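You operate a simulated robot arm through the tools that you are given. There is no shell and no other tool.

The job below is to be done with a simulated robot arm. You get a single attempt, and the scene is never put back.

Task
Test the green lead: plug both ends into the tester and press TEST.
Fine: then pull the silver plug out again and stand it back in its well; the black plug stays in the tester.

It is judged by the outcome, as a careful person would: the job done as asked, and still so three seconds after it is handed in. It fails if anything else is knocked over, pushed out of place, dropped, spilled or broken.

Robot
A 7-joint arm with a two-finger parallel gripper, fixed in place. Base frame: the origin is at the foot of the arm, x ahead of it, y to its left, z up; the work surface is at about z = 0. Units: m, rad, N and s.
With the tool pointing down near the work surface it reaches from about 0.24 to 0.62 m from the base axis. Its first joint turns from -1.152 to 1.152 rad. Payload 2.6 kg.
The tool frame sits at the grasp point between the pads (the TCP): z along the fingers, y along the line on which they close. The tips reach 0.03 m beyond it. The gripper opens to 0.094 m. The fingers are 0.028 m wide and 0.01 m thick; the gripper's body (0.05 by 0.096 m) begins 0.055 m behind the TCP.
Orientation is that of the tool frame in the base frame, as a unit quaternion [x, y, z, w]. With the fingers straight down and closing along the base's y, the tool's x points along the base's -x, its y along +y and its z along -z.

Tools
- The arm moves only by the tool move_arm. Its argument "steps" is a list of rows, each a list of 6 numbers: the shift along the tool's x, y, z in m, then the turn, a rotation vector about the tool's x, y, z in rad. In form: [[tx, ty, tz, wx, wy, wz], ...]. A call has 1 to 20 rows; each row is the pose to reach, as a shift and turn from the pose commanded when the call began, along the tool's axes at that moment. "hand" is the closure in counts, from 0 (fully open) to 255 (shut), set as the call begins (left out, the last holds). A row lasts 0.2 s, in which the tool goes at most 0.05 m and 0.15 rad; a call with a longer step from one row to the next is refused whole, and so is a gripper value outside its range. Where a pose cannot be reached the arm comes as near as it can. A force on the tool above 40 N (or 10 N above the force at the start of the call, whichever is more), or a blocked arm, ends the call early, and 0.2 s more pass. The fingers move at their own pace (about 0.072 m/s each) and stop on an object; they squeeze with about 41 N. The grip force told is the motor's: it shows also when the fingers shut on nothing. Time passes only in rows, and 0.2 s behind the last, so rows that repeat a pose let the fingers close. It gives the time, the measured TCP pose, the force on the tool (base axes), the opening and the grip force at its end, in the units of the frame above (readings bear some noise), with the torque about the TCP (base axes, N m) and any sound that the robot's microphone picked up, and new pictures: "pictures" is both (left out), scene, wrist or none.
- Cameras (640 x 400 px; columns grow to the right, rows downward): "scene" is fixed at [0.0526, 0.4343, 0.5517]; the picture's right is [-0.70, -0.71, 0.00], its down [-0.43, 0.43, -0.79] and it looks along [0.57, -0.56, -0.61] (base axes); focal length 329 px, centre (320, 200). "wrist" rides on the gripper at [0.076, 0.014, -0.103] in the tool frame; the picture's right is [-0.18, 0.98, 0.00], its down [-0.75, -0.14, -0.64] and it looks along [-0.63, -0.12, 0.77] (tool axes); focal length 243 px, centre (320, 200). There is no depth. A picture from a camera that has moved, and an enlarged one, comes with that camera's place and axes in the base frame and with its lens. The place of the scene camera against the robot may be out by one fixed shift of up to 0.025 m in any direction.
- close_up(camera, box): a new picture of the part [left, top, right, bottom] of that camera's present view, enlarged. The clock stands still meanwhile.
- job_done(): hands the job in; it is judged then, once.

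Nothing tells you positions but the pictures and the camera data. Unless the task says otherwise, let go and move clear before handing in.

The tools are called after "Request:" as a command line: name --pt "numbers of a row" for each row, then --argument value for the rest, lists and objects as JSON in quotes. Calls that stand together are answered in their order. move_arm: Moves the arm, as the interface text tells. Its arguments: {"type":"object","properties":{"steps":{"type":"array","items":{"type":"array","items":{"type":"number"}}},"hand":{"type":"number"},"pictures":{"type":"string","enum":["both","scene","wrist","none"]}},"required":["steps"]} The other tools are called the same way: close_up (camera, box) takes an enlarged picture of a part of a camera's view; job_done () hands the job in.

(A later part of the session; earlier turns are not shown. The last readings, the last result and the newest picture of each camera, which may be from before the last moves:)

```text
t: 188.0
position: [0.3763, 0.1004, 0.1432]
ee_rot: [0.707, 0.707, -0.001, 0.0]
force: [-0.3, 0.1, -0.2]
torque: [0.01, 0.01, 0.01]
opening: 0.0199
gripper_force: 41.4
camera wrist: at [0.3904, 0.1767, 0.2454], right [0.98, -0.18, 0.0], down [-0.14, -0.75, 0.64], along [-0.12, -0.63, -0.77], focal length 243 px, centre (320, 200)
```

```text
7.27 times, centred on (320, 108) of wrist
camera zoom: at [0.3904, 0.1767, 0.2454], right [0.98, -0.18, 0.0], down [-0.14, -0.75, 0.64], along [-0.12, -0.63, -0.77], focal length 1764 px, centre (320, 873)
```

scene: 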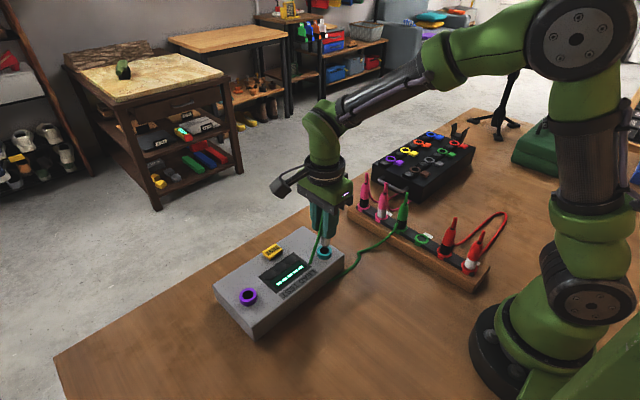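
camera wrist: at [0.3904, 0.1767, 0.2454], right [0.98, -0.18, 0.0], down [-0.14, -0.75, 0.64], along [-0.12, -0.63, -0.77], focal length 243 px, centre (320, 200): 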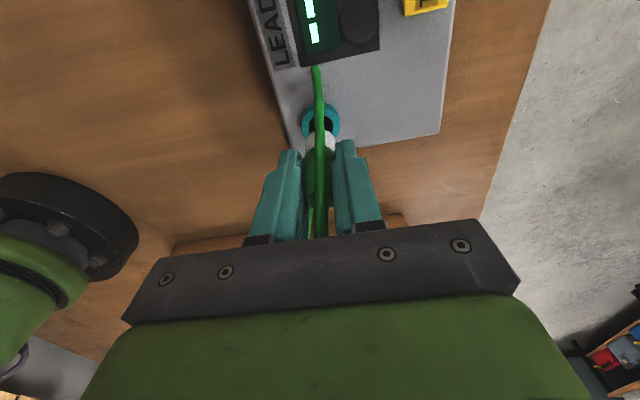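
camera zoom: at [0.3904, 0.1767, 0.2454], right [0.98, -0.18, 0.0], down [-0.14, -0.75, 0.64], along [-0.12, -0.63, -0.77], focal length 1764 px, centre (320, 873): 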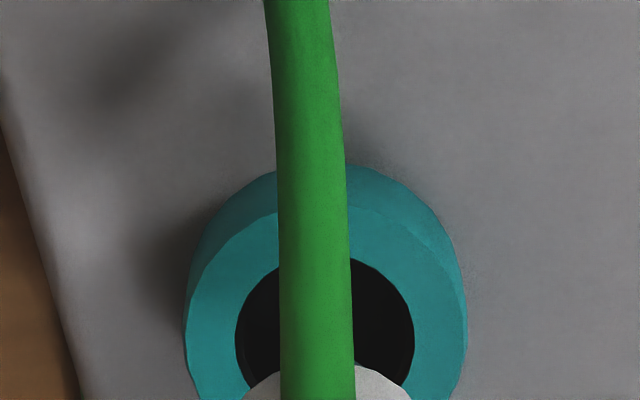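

Aligning silver over teal (about +1.7 mm in y) and lowering.

Request:
move_arm --pt "0.0009 0.0002 0 0 0 0" --pt "0.0017 0.0003 0 0 0 0" --pt "0.0017 0.0003 0.006 0 0 0" --pt "0.0017 0.0003 0.012 0 0 0" --pt "0.0017 0.0003 0.017 0 0 0" --pt "0.0017 0.0003 0.017 0 0 0" --pictures "none"

Request:
close_up --camera "scene" --box '[305, 225, 345, 265]'

Request:
close_up --camera "wrist" --box '[295, 90, 345, 145]'

```text
t: 189.4
position: [0.3768, 0.1025, 0.1278]
ee_rot: [0.707, 0.707, 0.0, 0.001]
force: [-0.6, 0.4, -0.2]
torque: [0.0, 0.01, 0.01]
opening: 0.0198
gripper_force: 40.8
```

```text
10.00 times, centred on (325, 245) of scene
camera zoom: at [0.0526, 0.4343, 0.5517], right [-0.7, -0.71, 0.0], down [-0.43, 0.43, -0.79], along [0.57, -0.56, -0.61], focal length 3294 px, centre (270, -250)
```

zoom: 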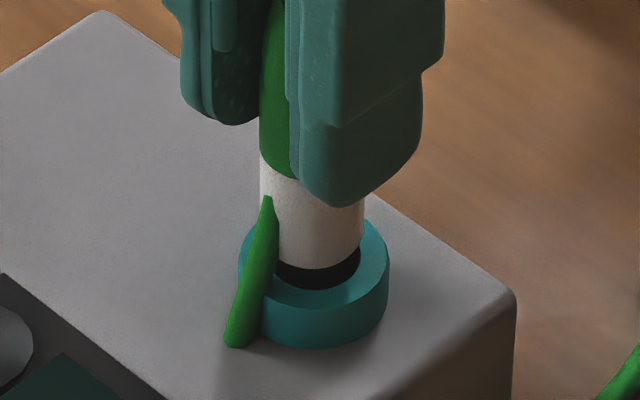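

```text
7.27 times, centred on (320, 118) of wrist
camera zoom: at [0.391, 0.1791, 0.2292], right [0.98, -0.18, 0.0], down [-0.14, -0.75, 0.64], along [-0.12, -0.63, -0.77], focal length 1764 px, centre (320, 800)
```

zoom: 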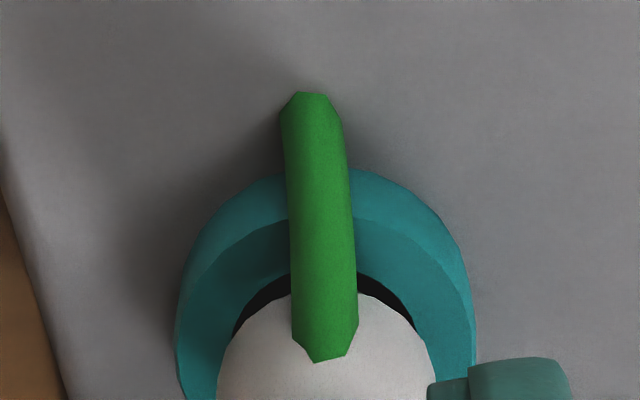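

Request:
move_arm --pt "0 0 0.002 0 0 0" --pt "0 0 0.004 0 0 0" --pt "0 0 0.0055 0 0 0" --pt "0 0 0.0065 0 0 0" --pt "0 0 0.0075 0 0 0" --pt "0 0 0.0075 0 0 0" --pictures "none"

Request:
close_up --camera "scene" --box '[305, 225, 345, 265]'

Request:
close_up --camera "wrist" --box '[295, 90, 345, 145]'

```text
t: 190.8
position: [0.3764, 0.1037, 0.1202]
ee_rot: [0.708, 0.706, 0.001, 0.001]
force: [-6.8, -2.7, 17.4]
torque: [-0.22, 0.33, 0.02]
opening: 0.0196
gripper_force: 41.2
```

```text
10.00 times, centred on (325, 245) of scene
camera zoom: at [0.0525, 0.4343, 0.5517], right [-0.7, -0.71, 0.0], down [-0.43, 0.43, -0.79], along [0.57, -0.56, -0.61], focal length 3294 px, centre (270, -250)
```

zoom: 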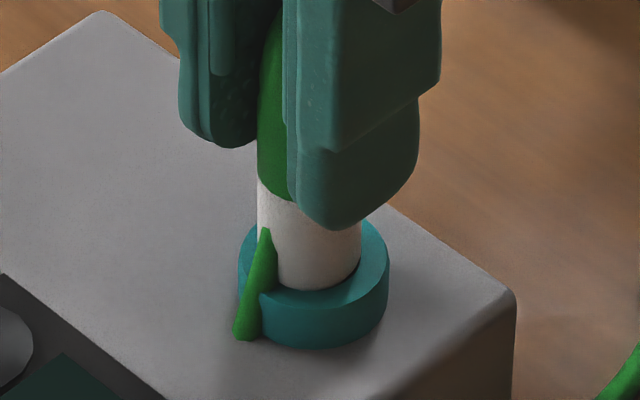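

```text
7.27 times, centred on (320, 118) of wrist
camera zoom: at [0.3912, 0.1793, 0.2229], right [0.98, -0.19, 0.0], down [-0.14, -0.75, 0.64], along [-0.12, -0.63, -0.77], focal length 1764 px, centre (320, 800)
```

zoom: 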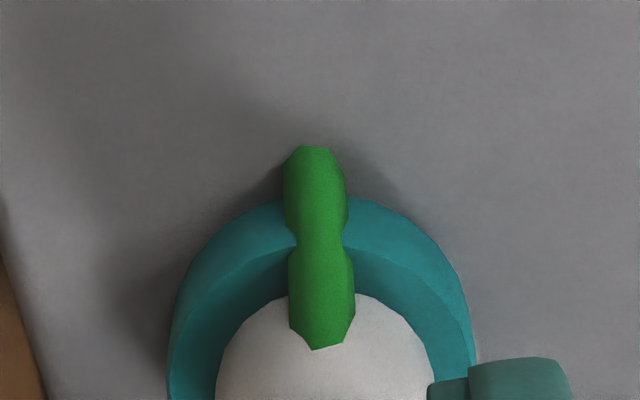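

Silver is seated in teal. I'll ease off, release, rise, and fetch black for purple.

Request:
move_arm --pt "-0.0003 -0.0004 -0.001 0 0 0" --pt "-0.0003 -0.0004 -0.0012 0 0 0" --pictures "none"

Request:
move_arm --pt "0 0 0 0 0 0" --pt "0 0 0 0 0 0" --pt "0 0 0 0 0 0" --hand 130 --pictures "none"

Request:
move_arm --pt "0 0 -0.03 0 0 0" --pt "0 0 -0.07 0 0 0" --pt "0 0 -0.1 0 0 0" --pt "-0.035 -0.015 -0.1 0 0 0" --pt "-0.07 -0.03 -0.1 0 0 0" --pt "-0.11 -0.045 -0.1 0 0 0" --pt "-0.15 -0.057 -0.1 0 0 0" --pt "-0.19 -0.0575 -0.1 0 0 0" --pt "-0.1975 -0.0575 -0.09 0 0 0" --pt "-0.1975 -0.0575 -0.07 0 0 0" --pt "-0.1975 -0.0575 -0.07 0 0 0"

Request:
close_up --camera "wrist" --box '[240, 60, 400, 200]'

Request:
close_up --camera "scene" --box '[280, 190, 430, 290]'

```text
t: 191.4
position: [0.3756, 0.1029, 0.1203]
ee_rot: [0.707, 0.707, 0.0, 0.001]
force: [3.6, 0.8, -0.4]
torque: [0.09, -0.17, -0.04]
opening: 0.0202
gripper_force: 41.0
```

```text
t: 192.2
position: [0.3758, 0.1031, 0.1206]
ee_rot: [0.707, 0.707, 0.0, 0.001]
force: [-0.5, 1.2, 0.6]
torque: [0.02, 0.0, -0.01]
opening: 0.0462
gripper_force: 0.1
```

```text
t: 194.6
position: [0.3196, -0.0951, 0.1899]
ee_rot: [0.707, 0.707, 0.001, 0.001]
force: [-0.5, 0.1, 1.3]
torque: [0.01, 0.01, 0.02]
opening: 0.0463
gripper_force: 0.1
camera wrist: at [0.3338, -0.0187, 0.2931], right [0.98, -0.18, 0.0], down [-0.14, -0.75, 0.64], along [-0.12, -0.63, -0.77], focal length 243 px, centre (320, 200)
```

scene: 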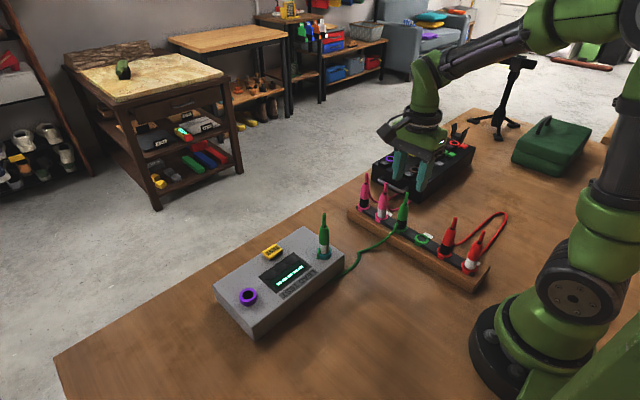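
wrist: 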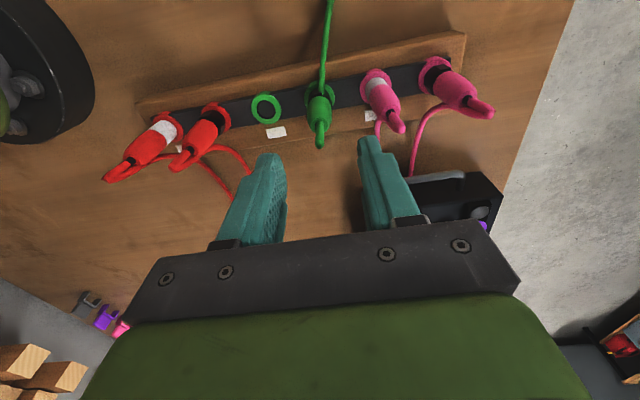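

```text
2.86 times, centred on (320, 130) of wrist
camera zoom: at [0.3338, -0.0187, 0.2931], right [0.98, -0.18, 0.0], down [-0.14, -0.75, 0.64], along [-0.12, -0.63, -0.77], focal length 693 px, centre (320, 400)
```

zoom: 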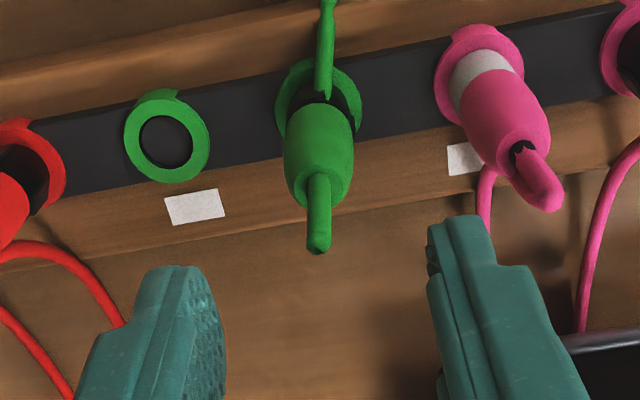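

```text
4.00 times, centred on (355, 240) of scene
camera zoom: at [0.0526, 0.4343, 0.5517], right [-0.7, -0.71, 0.0], down [-0.43, 0.43, -0.79], along [0.57, -0.56, -0.61], focal length 1318 px, centre (180, 40)
```

zoom: 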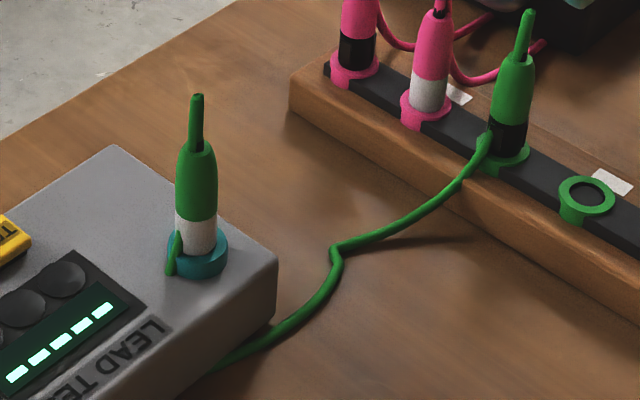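

Request:
move_arm --pt "0 0 0.02 0 0 0" --pt "0 0 0.045 0 0 0" --pt "0 0 0.07 0 0 0" --pt "0 0 0.0864 0 0 0" --pt "0 0 0.0864 0 0 0" --pictures "none"

Request:
move_arm --pt "0 0 0 0 0 0" --pt "0 0 0 0 0 0" --pt "0 0 0 0 0 0" --pt "0 0 0 0 0 0" --hand 255 --pictures "none"

Request:
move_arm --pt "0 0 -0.03 0 0 0" --pt "0 0 -0.07 0 0 0" --pt "0.02 -0.01 -0.1 0 0 0" --pt "0.06 -0.02 -0.105 0 0 0" --pt "0.105 -0.02 -0.105 0 0 0" --pt "0.15 -0.02 -0.105 0 0 0" --pt "0.195 -0.02 -0.105 0 0 0" --pt "0.24 -0.02 -0.105 0 0 0" --pt "0.28 -0.01 -0.105 0 0 0" --pt "0.315 0.01 -0.105 0 0 0" --pt "0.345 0.035 -0.1 0 0 0" --pt "0.365 0.06 -0.09 0 0 0" --pt "0.3725 0.0765 -0.07 0 0 0" --pt "0.3725 0.0765 -0.05 0 0 0" --pt "0.3725 0.0765 -0.05 0 0 0"

Request:
close_up --camera "scene" --box '[230, 265, 265, 305]'

Request:
close_up --camera "wrist" --box '[295, 80, 345, 135]'

```text
t: 195.8
position: [0.3182, -0.0945, 0.1046]
ee_rot: [0.707, 0.707, -0.001, 0.001]
force: [-0.2, 0.0, 0.3]
torque: [0.0, -0.02, 0.0]
opening: 0.0461
gripper_force: 0.1
```

```text
t: 196.8
position: [0.3198, -0.0937, 0.1045]
ee_rot: [0.707, 0.707, 0.0, 0.0]
force: [0.1, 0.3, 0.0]
torque: [-0.03, -0.02, -0.01]
opening: 0.0198
gripper_force: 40.7
```

```text
t: 200.0
position: [0.3938, 0.2768, 0.1541]
ee_rot: [0.707, 0.707, 0.0, -0.001]
force: [0.3, 0.5, -1.1]
torque: [0.0, 0.06, 0.0]
opening: 0.0199
gripper_force: 41.1
camera wrist: at [0.4094, 0.3541, 0.2569], right [0.98, -0.18, 0.0], down [-0.14, -0.75, 0.64], along [-0.12, -0.63, -0.77], focal length 243 px, centre (320, 200)
```

scene: 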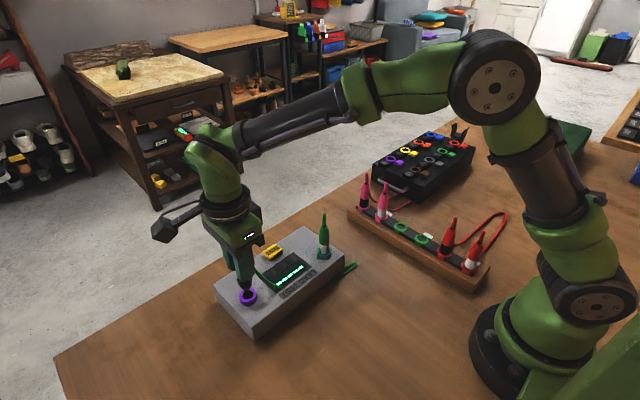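
wrist: 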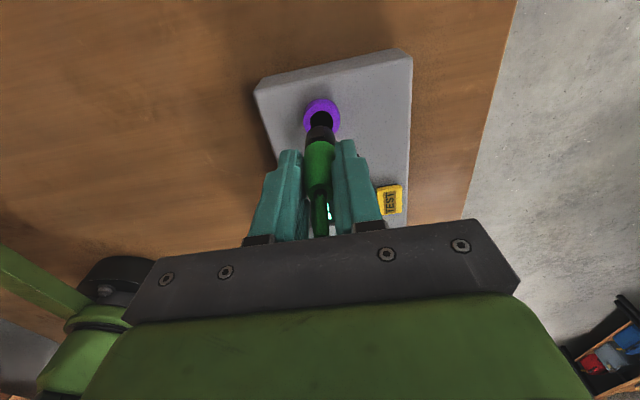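

```text
10.00 times, centred on (248, 285) of scene
camera zoom: at [0.0526, 0.4343, 0.5517], right [-0.7, -0.71, 0.0], down [-0.43, 0.43, -0.79], along [0.57, -0.56, -0.61], focal length 3294 px, centre (1045, -650)
```

zoom: 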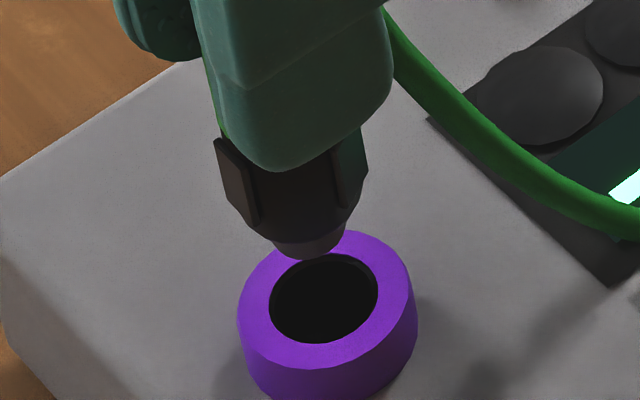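

```text
7.27 times, centred on (320, 108) of wrist
camera zoom: at [0.4094, 0.3541, 0.2569], right [0.98, -0.18, 0.0], down [-0.14, -0.75, 0.64], along [-0.12, -0.63, -0.77], focal length 1764 px, centre (320, 873)
```

zoom: 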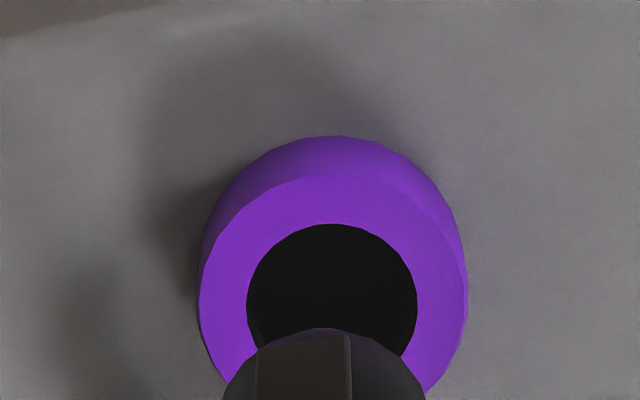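

Request:
move_arm --pt "-0.0008 0.0004 0 0 0 0" --pt "-0.0015 0.0007 0 0 0 0" --pt "-0.0015 0.0007 0.008 0 0 0" --pt "-0.0015 0.0007 0.016 0 0 0" --pt "-0.0015 0.0007 0.022 0 0 0" --pt "-0.0015 0.0007 0.022 0 0 0" --pictures "none"

Request:
close_up --camera "scene" --box '[230, 265, 265, 305]'

Request:
close_up --camera "wrist" --box '[295, 90, 345, 145]'

```text
t: 201.4
position: [0.3948, 0.2758, 0.1325]
ee_rot: [0.707, 0.708, 0.001, 0.0]
force: [-0.2, 0.7, -0.8]
torque: [0.0, -0.04, -0.03]
opening: 0.02
gripper_force: 40.6
```

```text
10.00 times, centred on (248, 285) of scene
camera zoom: at [0.0526, 0.4343, 0.5517], right [-0.7, -0.71, 0.0], down [-0.43, 0.43, -0.79], along [0.57, -0.56, -0.61], focal length 3294 px, centre (1045, -650)
```

zoom: 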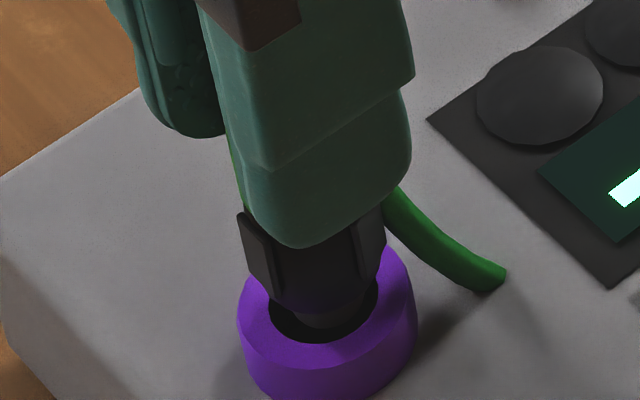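

```text
7.27 times, centred on (320, 118) of wrist
camera zoom: at [0.4105, 0.3526, 0.2346], right [0.98, -0.18, 0.0], down [-0.14, -0.75, 0.64], along [-0.12, -0.63, -0.77], focal length 1764 px, centre (320, 800)
```

zoom: 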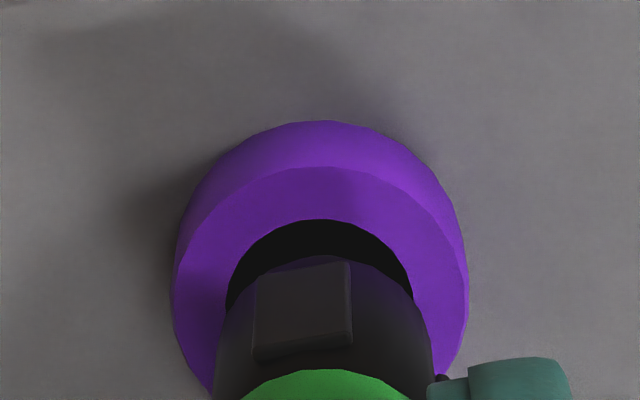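

Request:
move_arm --pt "0 -0.0003 0.002 0 0 0" --pt "0 -0.0003 0.004 0 0 0" --pt "0 -0.0003 0.006 0 0 0" --pt "0 -0.0003 0.0075 0 0 0" --pt "0 -0.0003 0.0085 0 0 0" --pt "0 -0.0003 0.0085 0 0 0" --pictures "none"

Request:
close_up --camera "scene" --box '[230, 265, 265, 305]'

Request:
close_up --camera "wrist" --box '[295, 90, 345, 145]'

```text
t: 202.8
position: [0.3952, 0.2759, 0.1237]
ee_rot: [0.708, 0.706, 0.0, 0.001]
force: [-7.6, -4.8, 17.5]
torque: [-0.42, 0.27, 0.02]
opening: 0.0201
gripper_force: 40.9
```

```text
10.00 times, centred on (248, 285) of scene
camera zoom: at [0.0525, 0.4343, 0.5517], right [-0.7, -0.71, 0.0], down [-0.43, 0.43, -0.79], along [0.57, -0.56, -0.61], focal length 3294 px, centre (1045, -650)
```

zoom: 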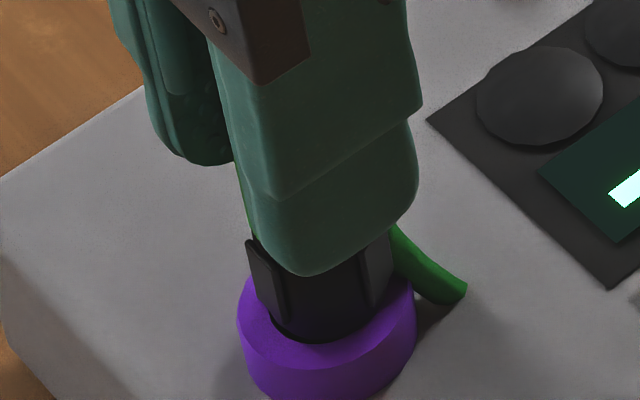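

```text
7.27 times, centred on (320, 118) of wrist
camera zoom: at [0.4102, 0.3523, 0.2275], right [0.98, -0.19, 0.0], down [-0.14, -0.75, 0.64], along [-0.12, -0.63, -0.77], focal length 1764 px, centre (320, 800)
```

zoom: 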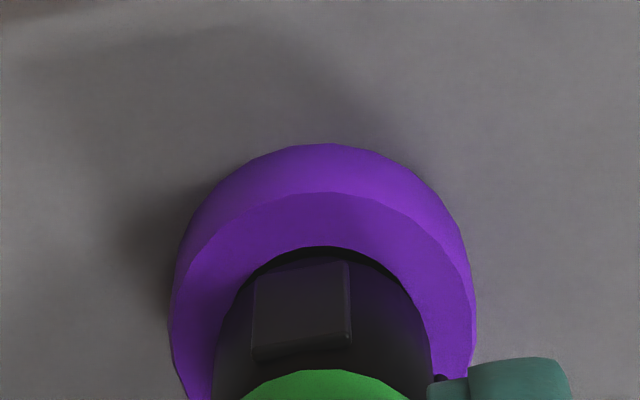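

Request:
move_arm --pt "0 0 -0.001 0 0 0" --pt "-0.0004 -0.0006 -0.001 0 0 0" --pt "-0.0008 -0.0012 -0.001 0 0 0" --pt "-0.0008 -0.0012 0 0 0 0" --pt "-0.0008 -0.0012 0 0 0 0" --pictures "none"

Request:
close_up --camera "scene" --box '[230, 265, 265, 305]'

Request:
close_up --camera "wrist" --box '[295, 90, 345, 145]'

```text
t: 204.0
position: [0.3948, 0.2754, 0.1237]
ee_rot: [0.706, 0.708, 0.002, 0.002]
force: [7.6, 5.1, 14.7]
torque: [0.1, -0.19, 0.01]
opening: 0.02
gripper_force: 40.8
```

```text
10.00 times, centred on (248, 285) of scene
camera zoom: at [0.0525, 0.4343, 0.5517], right [-0.7, -0.71, 0.0], down [-0.43, 0.43, -0.79], along [0.57, -0.56, -0.61], focal length 3294 px, centre (1045, -650)
```

zoom: 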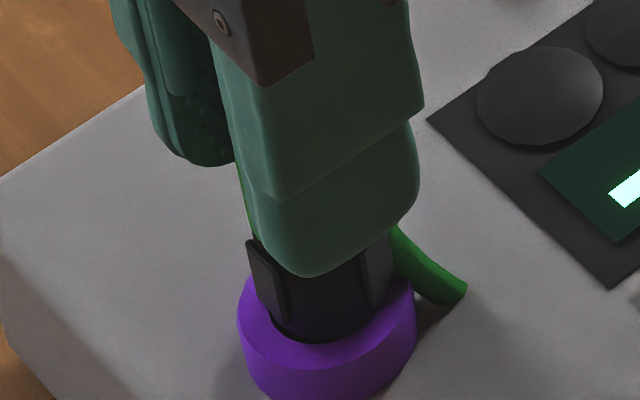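

```text
7.27 times, centred on (320, 118) of wrist
camera zoom: at [0.4093, 0.3521, 0.2276], right [0.98, -0.18, 0.0], down [-0.14, -0.76, 0.64], along [-0.11, -0.63, -0.77], focal length 1764 px, centre (320, 800)
```

zoom: 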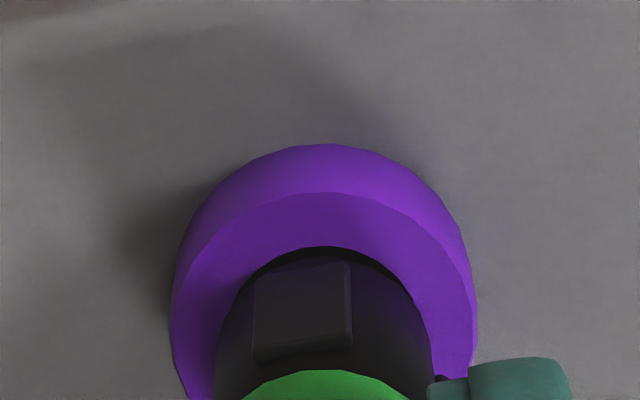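

Request:
move_arm --pt "0.0004 0.0006 0 0 0 0" --pt "0.0003 0.0005 0.0006 0 0 0" --pt "0.0002 0.0004 0.0012 0 0 0" --pt "0.0002 0.0004 0.0012 0 0 0" --pictures "none"

Request:
close_up --camera "scene" --box '[230, 265, 265, 305]'

```text
t: 205.0
position: [0.3944, 0.2762, 0.1247]
ee_rot: [0.708, 0.706, 0.002, 0.002]
force: [-1.2, -1.0, 30.4]
torque: [-0.26, 0.11, -0.01]
opening: 0.0201
gripper_force: 40.9
```

```text
10.00 times, centred on (248, 285) of scene
camera zoom: at [0.0524, 0.4342, 0.5518], right [-0.7, -0.71, 0.0], down [-0.43, 0.43, -0.79], along [0.57, -0.56, -0.61], focal length 3294 px, centre (1045, -650)
```

zoom: 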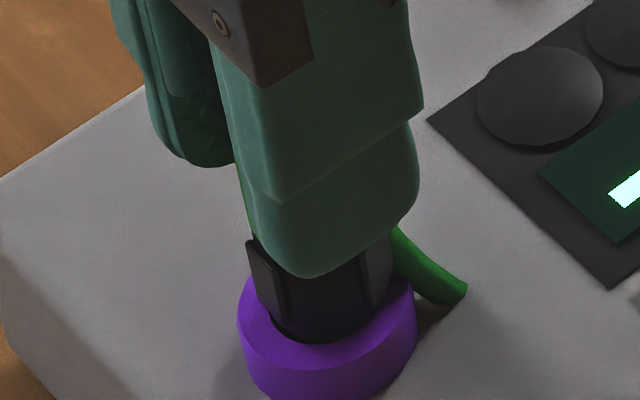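

Black is firmly seated in purple with no side force. Releasing and pressing TEST with the ends swapped.

Request:
move_arm --pt "0.0002 0.0003 -0.0012 0 0 0" --pt "0.0002 0.0003 -0.0015 0 0 0" --pictures "none"

Request:
move_arm --pt "0 0 0 0 0 0" --pt "0 0 0 0 0 0" --pt "0 0 0 0 0 0" --hand 125 --pictures "none"

Request:
move_arm --pt "0 0 -0.03 0 0 0" --pt "0 0 -0.07 0 0 0" --pt "0 0 -0.1 0 0 0" --pt "-0.03 0.015 -0.1 0 0 0" --pt "-0.06 0.035 -0.1 0 0 0" --pt "-0.09 0.05 -0.1 0 0 0" --pt "-0.0985 0.0575 -0.1 0 0 0" --pictures "none"

Request:
close_up --camera "scene" --box '[200, 190, 360, 320]'

Request:
move_arm --pt "0 0 0 0 0 0" --pt "0 0 0.03 0 0 0" --pt "0 0 0.07 0 0 0" --pt "0 0 0.105 0 0 0" --pt "0 0 0.12 0 0 0" --pt "0 0 0.13 0 0 0" --pt "0 0 0.135 0 0 0" --pt "0 0 0.139 0 0 0" --pt "0 0 0.141 0 0 0" --pt "0 0 0.141 0 0 0" --pt "0 0 0.141 0 0 0" --hand 255 --pictures "none"

Request:
close_up --camera "scene" --box '[200, 190, 360, 320]'

```text
t: 205.6
position: [0.395, 0.2754, 0.1246]
ee_rot: [0.707, 0.707, 0.001, 0.001]
force: [2.0, 1.4, 19.3]
torque: [0.08, -0.09, 0.0]
opening: 0.0202
gripper_force: 40.9
```

```text
t: 206.4
position: [0.3941, 0.2754, 0.1239]
ee_rot: [0.707, 0.707, 0.0, 0.001]
force: [0.6, 1.5, 0.4]
torque: [0.0, 0.03, 0.0]
opening: 0.048
gripper_force: 0.0
```

```text
t: 208.0
position: [0.4529, 0.1755, 0.225]
ee_rot: [0.708, 0.706, 0.001, 0.001]
force: [-0.3, 0.6, 0.1]
torque: [-0.01, -0.01, 0.0]
opening: 0.0478
gripper_force: 0.0
```

```text
3.08 times, centred on (280, 255) of scene
camera zoom: at [0.0526, 0.4343, 0.5517], right [-0.7, -0.71, 0.0], down [-0.43, 0.43, -0.79], along [0.57, -0.56, -0.61], focal length 1014 px, centre (443, 31)
```

zoom: 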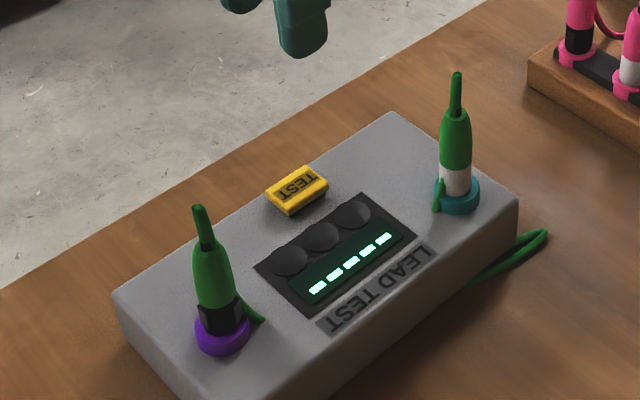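

```text
t: 210.4
position: [0.4513, 0.1771, 0.0845]
ee_rot: [0.707, 0.707, 0.001, 0.0]
force: [-4.9, -0.1, 17.0]
torque: [0.03, 0.16, -0.03]
opening: 0.0
gripper_force: 32.7
heard: click
```

```text
3.08 times, centred on (280, 255) of scene
camera zoom: at [0.0525, 0.4343, 0.5517], right [-0.7, -0.71, 0.0], down [-0.43, 0.43, -0.79], along [0.57, -0.56, -0.61], focal length 1014 px, centre (443, 31)
```

zoom: 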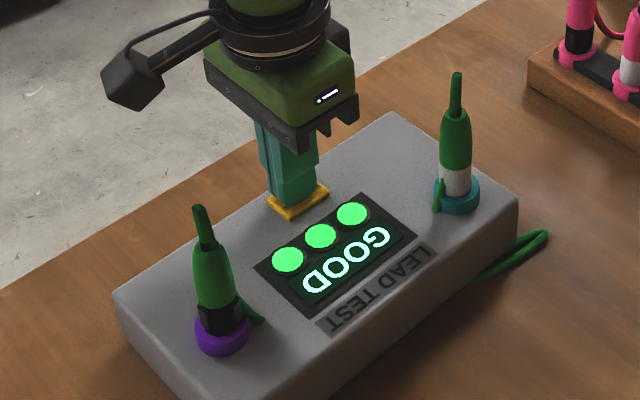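

**GOOD** with three green lamps: the lead tests fine, and the ends did belong in the other sockets. Now I'll rise, open in free air, and go to the silver plug in teal.

Request:
move_arm --pt "0 0 -0.02 0 0 0" --pt "0 0 -0.06 0 0 0" --pt "0 0 -0.1 0 0 0" --pt "0 0 -0.141 0 0 0" --pt "0 0 -0.141 0 0 0" --pictures "none"

Request:
close_up --camera "scene" --box '[200, 190, 360, 320]'

Request:
move_arm --pt "0 0 0 0 0 0" --pt "-0.025 -0.025 0 0 0 0" --pt "-0.05 -0.05 0 0 0 0" --pt "-0.0735 -0.077 0 0 0 0" --pt "-0.0735 -0.077 0.03 0 0 0" --pt "-0.0735 -0.077 0.055 0 0 0" --pt "-0.0735 -0.077 0.055 0 0 0" --hand 125

Request:
close_up --camera "wrist" --box '[260, 70, 380, 200]'

```text
t: 211.6
position: [0.4525, 0.1775, 0.2251]
ee_rot: [0.707, 0.707, -0.001, 0.001]
force: [0.2, -0.2, -0.4]
torque: [-0.03, 0.01, -0.01]
opening: 0.0
gripper_force: 32.5
```

```text
3.08 times, centred on (280, 255) of scene
camera zoom: at [0.0526, 0.4343, 0.5517], right [-0.7, -0.71, 0.0], down [-0.43, 0.43, -0.79], along [0.57, -0.56, -0.61], focal length 1014 px, centre (443, 31)
```

zoom: 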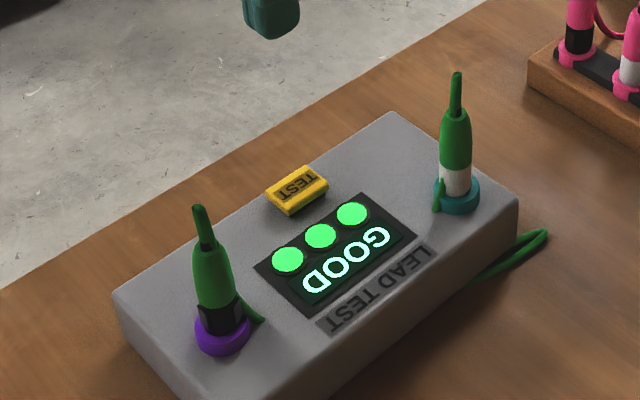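

```text
t: 213.2
position: [0.3743, 0.102, 0.1695]
ee_rot: [0.707, 0.707, 0.0, 0.0]
force: [0.2, -0.3, 0.4]
torque: [0.0, -0.02, 0.01]
opening: 0.0479
gripper_force: 0.0
camera wrist: at [0.3894, 0.1793, 0.2713], right [0.98, -0.18, 0.0], down [-0.14, -0.75, 0.64], along [-0.12, -0.63, -0.77], focal length 243 px, centre (320, 200)
```

scene: 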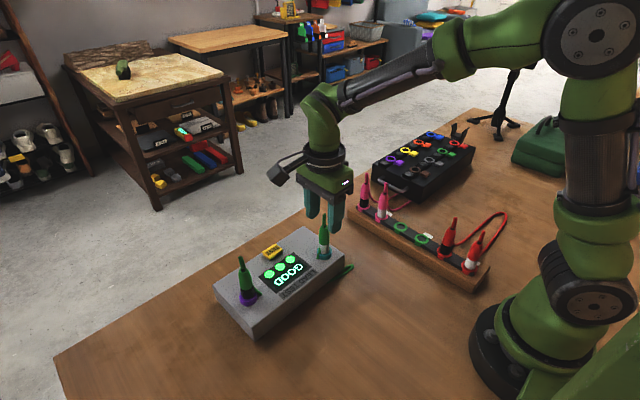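
wrist: 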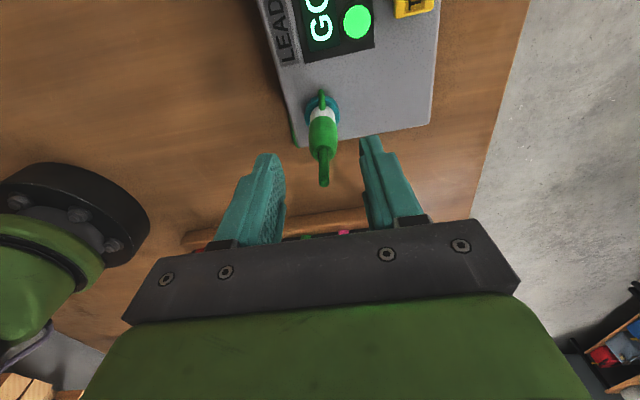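

```text
3.08 times, centred on (320, 135) of wrist
camera zoom: at [0.3894, 0.1793, 0.2713], right [0.98, -0.18, 0.0], down [-0.14, -0.75, 0.64], along [-0.12, -0.63, -0.77], focal length 746 px, centre (320, 400)
```

zoom: 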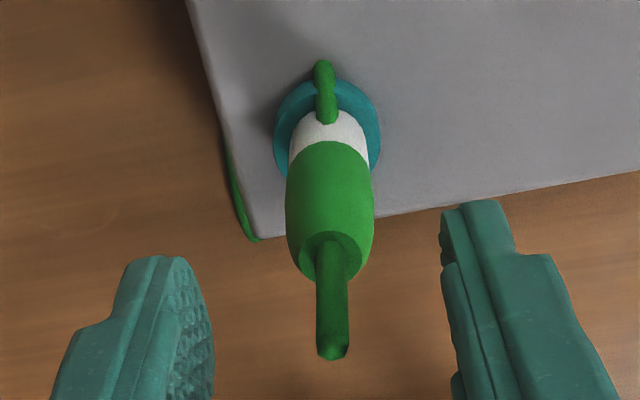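

The plug is 2 mm to +x of the tool. Correcting, descending, gripping, and lifting it straight out.

Request:
move_arm --pt "0 0.002 0.015 0 0 0" --pt "0 0.002 0.035 0 0 0" --pt "0 0.002 0.0495 0 0 0" --pt "0 0.002 0.0495 0 0 0" --pictures "none"

Request:
move_arm --pt "0 0 0 0 0 0" --pt "0 0 0 0 0 0" --pt "0 0 0 0 0 0" --pt "0 0 0 0 0 0" --hand 255 --pictures "none"

Request:
move_arm --pt "0 0 -0.01 0 0 0" --pt "0 0 -0.03 0 0 0" --pt "0 0 -0.065 0 0 0" --pt "0 0 -0.065 0 0 0" --pictures "scene"

Request:
close_up --camera "scene" --box '[290, 190, 370, 270]'

```text
t: 214.2
position: [0.3774, 0.1041, 0.1199]
ee_rot: [0.707, 0.707, 0.0, 0.0]
force: [0.1, 0.5, 0.9]
torque: [0.04, 0.05, 0.02]
opening: 0.0479
gripper_force: 0.2
```

```text
t: 215.2
position: [0.3767, 0.1036, 0.1198]
ee_rot: [0.707, 0.707, 0.0, 0.0]
force: [-3.3, -0.9, 0.9]
torque: [-0.02, 0.13, -0.01]
opening: 0.0203
gripper_force: 41.6
```

```text
t: 216.2
position: [0.3769, 0.1047, 0.1859]
ee_rot: [0.707, 0.707, 0.0, 0.0]
force: [0.6, 0.1, -1.3]
torque: [0.01, 0.0, 0.01]
opening: 0.0199
gripper_force: 41.2
```

scene: 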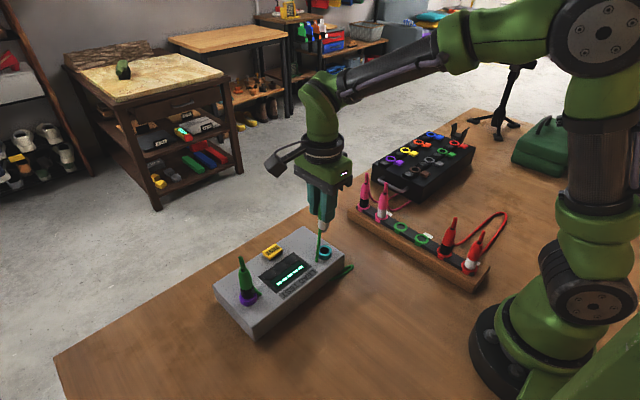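

```text
5.00 times, centred on (330, 230) of scene
camera zoom: at [0.0526, 0.4343, 0.5517], right [-0.7, -0.71, 0.0], down [-0.43, 0.43, -0.79], along [0.57, -0.56, -0.61], focal length 1647 px, centre (270, 50)
```

zoom: 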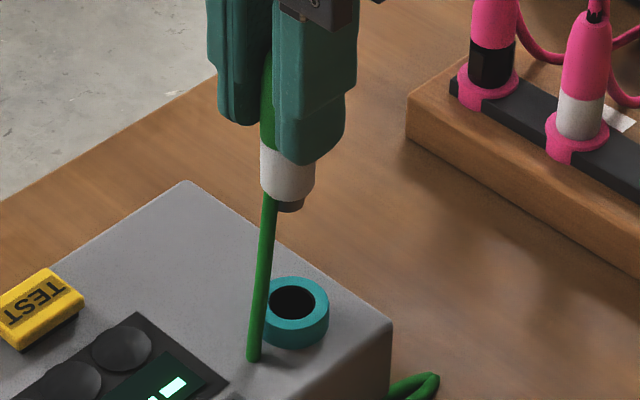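

Silver is out and black stays in purple. Carrying silver to its own well, second green one next to the red leads.

Request:
move_arm --pt "-0.015 -0.03 -0.01 0 0 0" --pt "-0.03 -0.065 -0.01 0 0 0" --pt "-0.05 -0.1 -0.01 0 0 0" --pt "-0.085 -0.1147 -0.01 0 0 0" --pt "-0.125 -0.1147 -0.01 0 0 0" --pt "-0.16 -0.1147 -0.01 0 0 0" --pt "-0.185 -0.1147 -0.005 0 0 0" --pt "-0.1992 -0.1147 0.01 0 0 0" --pt "-0.1992 -0.1147 0.025 0 0 0" --pt "-0.1992 -0.1147 0.025 0 0 0"

Request:
close_up --camera "wrist" --box '[280, 70, 360, 160]'

Request:
close_up --camera "scene" --box '[390, 190, 450, 255]'

```text
t: 218.4
position: [0.2623, -0.0968, 0.1597]
ee_rot: [0.707, 0.707, 0.001, 0.0]
force: [-0.9, 0.2, -0.4]
torque: [0.0, 0.04, 0.0]
opening: 0.0202
gripper_force: 41.1
camera wrist: at [0.2777, -0.0194, 0.2621], right [0.98, -0.18, 0.0], down [-0.14, -0.75, 0.64], along [-0.12, -0.63, -0.77], focal length 243 px, centre (320, 200)
```

scene: 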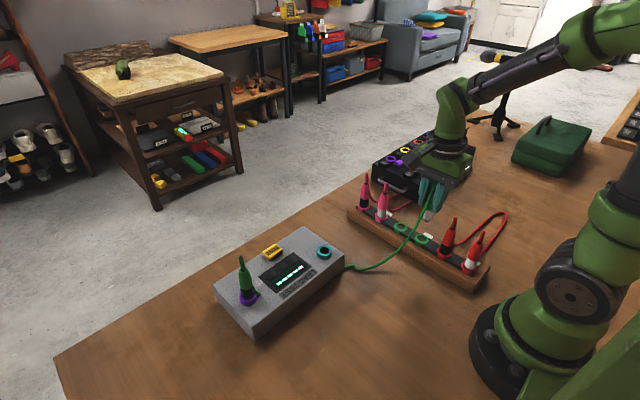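
wrist: 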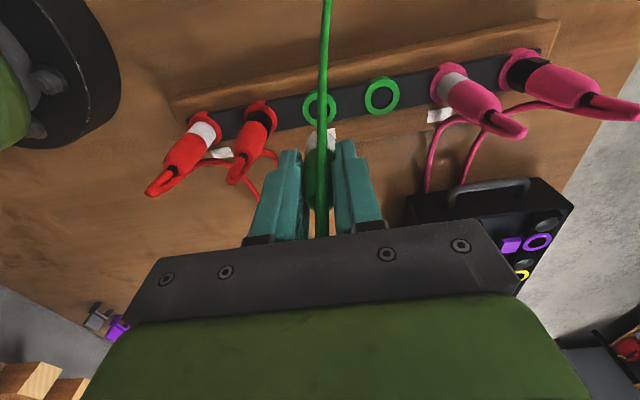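

```text
4.44 times, centred on (320, 115) of wrist
camera zoom: at [0.2777, -0.0194, 0.2621], right [0.98, -0.18, 0.0], down [-0.14, -0.75, 0.64], along [-0.12, -0.63, -0.77], focal length 1078 px, centre (320, 578)
```

zoom: 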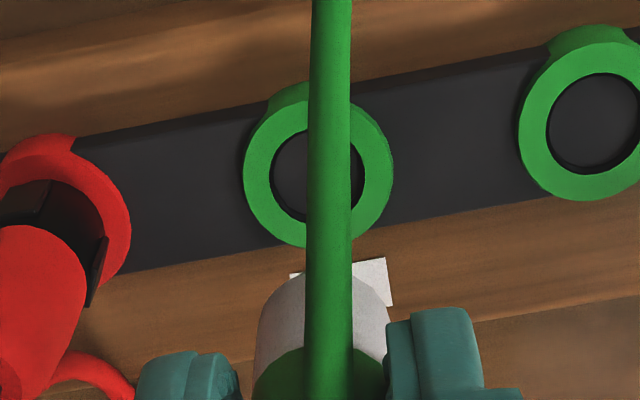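

```text
6.15 times, centred on (420, 222) of scene
camera zoom: at [0.0526, 0.4343, 0.5517], right [-0.7, -0.71, 0.0], down [-0.43, 0.43, -0.79], along [0.57, -0.56, -0.61], focal length 2027 px, centre (-295, 62)
```

zoom: 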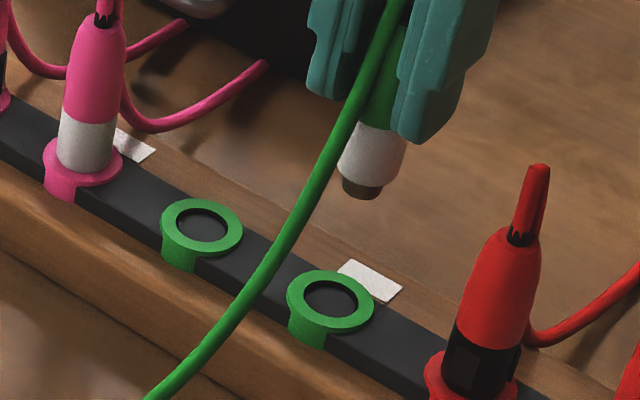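

Request:
move_arm --pt "0.0008 -0.0002 0.005 0 0 0" --pt "0.0015 -0.0004 0.02 0 0 0" --pt "0.0015 -0.0004 0.035 0 0 0" --pt "0.0015 -0.0004 0.045 0 0 0" --pt "0.0015 -0.0004 0.045 0 0 0" --pictures "none"

Request:
close_up --camera "wrist" --box '[280, 80, 360, 170]'

Request:
close_up --camera "scene" --box '[400, 210, 450, 260]'

```text
t: 219.6
position: [0.2616, -0.0926, 0.1146]
ee_rot: [0.707, 0.707, 0.001, 0.0]
force: [-0.6, -0.1, 0.2]
torque: [0.02, -0.04, 0.0]
opening: 0.0202
gripper_force: 41.1
```

```text
4.44 times, centred on (320, 125) of wrist
camera zoom: at [0.2769, -0.0176, 0.2172], right [0.98, -0.18, 0.0], down [-0.14, -0.75, 0.64], along [-0.12, -0.63, -0.77], focal length 1078 px, centre (320, 533)
```

zoom: 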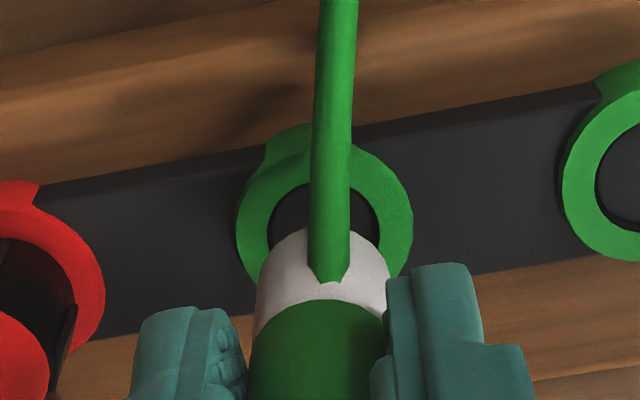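

```text
8.00 times, centred on (425, 235) of scene
camera zoom: at [0.0526, 0.4343, 0.5517], right [-0.7, -0.71, 0.0], down [-0.43, 0.43, -0.79], along [0.57, -0.56, -0.61], focal length 2635 px, centre (-520, -80)
```

zoom: 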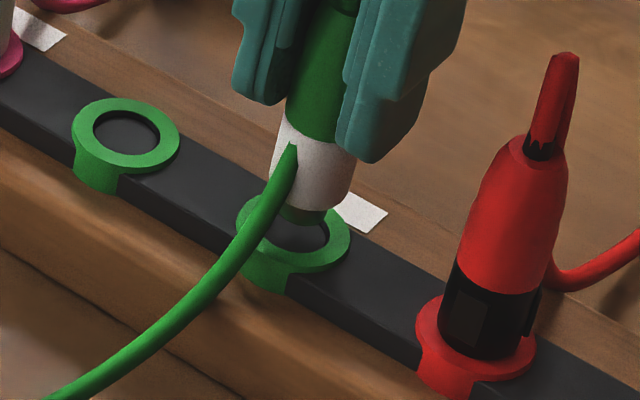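

Request:
move_arm --pt "0 0.0003 0.004 0 0 0" --pt "0 0.0003 0.008 0 0 0" --pt "0 0.0003 0.011 0 0 0" --pt "0 0.0003 0.0125 0 0 0" --pt "0 0.0003 0.0125 0 0 0" --pictures "none"

Request:
close_up --camera "scene" --box '[400, 210, 450, 260]'

Request:
close_up --camera "wrist" --box '[280, 80, 360, 170]'

```text
t: 220.8
position: [0.263, -0.0953, 0.1018]
ee_rot: [0.707, 0.707, -0.001, 0.0]
force: [-1.2, 0.1, -0.5]
torque: [-0.05, -0.01, 0.01]
opening: 0.0199
gripper_force: 41.0
```

```text
8.00 times, centred on (425, 235) of scene
camera zoom: at [0.0526, 0.4343, 0.5517], right [-0.7, -0.71, 0.0], down [-0.43, 0.43, -0.79], along [0.57, -0.56, -0.61], focal length 2635 px, centre (-520, -80)
```

zoom: 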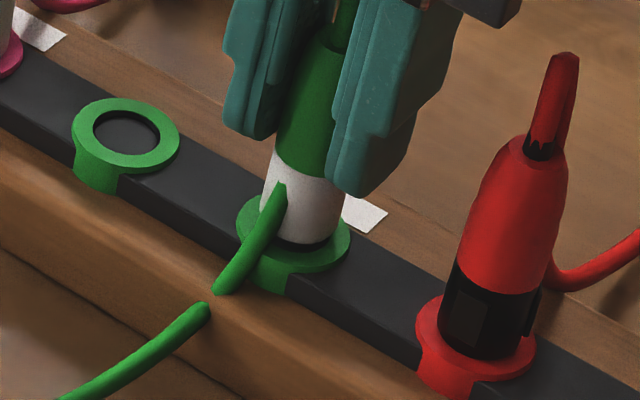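

```text
4.44 times, centred on (320, 125) of wrist
camera zoom: at [0.2772, -0.0177, 0.2043], right [0.98, -0.18, 0.0], down [-0.14, -0.75, 0.64], along [-0.12, -0.63, -0.77], focal length 1078 px, centre (320, 533)
```

zoom: 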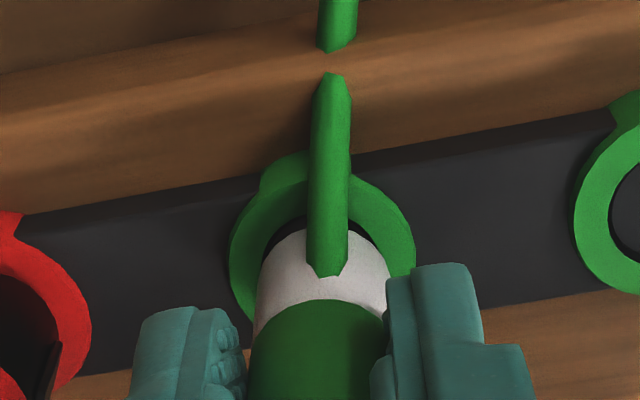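

Request:
move_arm --pt "0.0003 0.0003 0.001 0 0 0" --pt "0.0003 0.0003 0.002 0 0 0" --pt "0.0003 0.0003 0.003 0 0 0" --pt "0.0003 0.0003 0.003 0 0 0" --pictures "none"

Request:
close_up --camera "scene" --box '[400, 210, 450, 260]'

```text
t: 221.8
position: [0.2632, -0.094, 0.0991]
ee_rot: [0.707, 0.707, 0.001, 0.001]
force: [-0.3, 0.2, 2.3]
torque: [0.0, 0.03, -0.01]
opening: 0.0201
gripper_force: 40.6
```

```text
8.00 times, centred on (425, 235) of scene
camera zoom: at [0.0526, 0.4343, 0.5517], right [-0.7, -0.71, 0.0], down [-0.43, 0.43, -0.79], along [0.57, -0.56, -0.61], focal length 2635 px, centre (-520, -80)
```

zoom: 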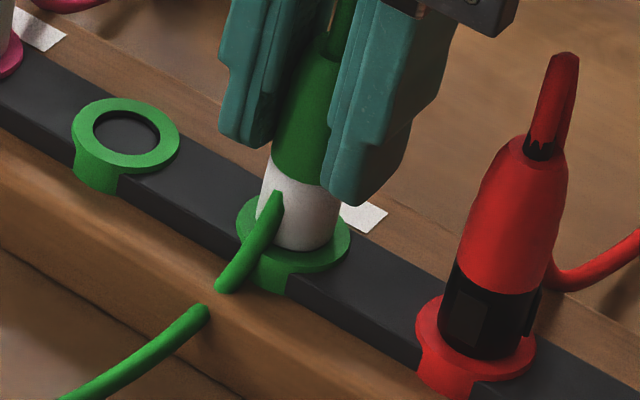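

Silver is down in its well with light contact. Releasing and rising.

Request:
move_arm --pt "0 0 0.0002 0 0 0" --pt "0 0 0.0002 0 0 0" --pt "0 0 0.0002 0 0 0" --pt "0 0 0.0002 0 0 0" --hand 135 --pictures "none"

Request:
close_up --camera "scene" --box '[390, 190, 450, 255]'

Request:
move_arm --pt "0 0 -0.02 0 0 0" --pt "0 0 -0.05 0 0 0" --pt "0 0 -0.09 0 0 0" --pt "0 0 -0.13 0 0 0" --pt "0.03 0.01 -0.16 0 0 0" --pt "0.07 0.03 -0.18 0 0 0" --pt "0.11 0.06 -0.19 0 0 0" --pt "0.14 0.08 -0.19 0 0 0" --pt "0.14 0.08 -0.19 0 0 0"

Request:
close_up --camera "scene" --box '[340, 160, 500, 300]'

Request:
close_up --camera "scene" --box '[200, 200, 380, 340]'

```text
t: 222.8
position: [0.2626, -0.094, 0.0985]
ee_rot: [0.707, 0.707, 0.0, 0.0]
force: [0.1, -0.2, -0.2]
torque: [0.0, 0.05, 0.01]
opening: 0.0444
gripper_force: 0.2
```

```text
6.15 times, centred on (420, 222) of scene
camera zoom: at [0.0526, 0.4343, 0.5517], right [-0.7, -0.71, 0.0], down [-0.43, 0.43, -0.79], along [0.57, -0.56, -0.61], focal length 2027 px, centre (-295, 62)
```

zoom: 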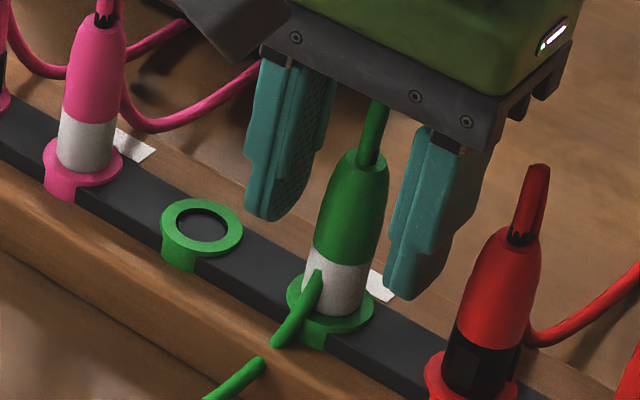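

```text
refused: row 7 steps farther than a row can; nothing moved
```

```text
2.86 times, centred on (420, 230) of scene
camera zoom: at [0.0526, 0.4343, 0.5517], right [-0.7, -0.71, 0.0], down [-0.43, 0.43, -0.79], along [0.57, -0.56, -0.61], focal length 941 px, centre (34, 114)
```

zoom: 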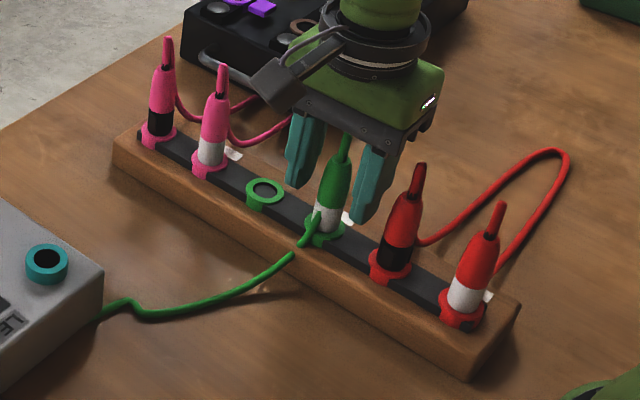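

```text
2.86 times, centred on (290, 270) of scene
camera zoom: at [0.0526, 0.4343, 0.5517], right [-0.7, -0.71, 0.0], down [-0.43, 0.43, -0.79], along [0.57, -0.56, -0.61], focal length 941 px, centre (406, 0)
```

zoom: 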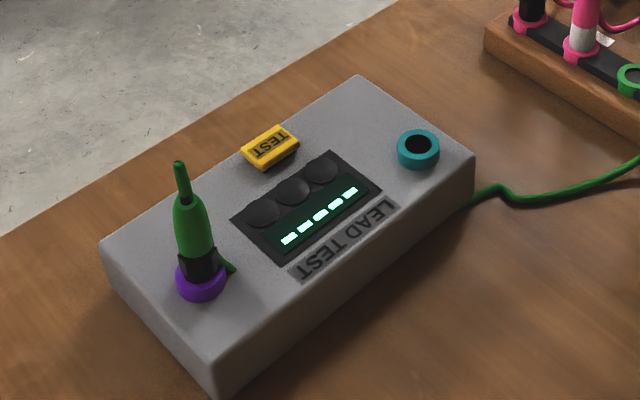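

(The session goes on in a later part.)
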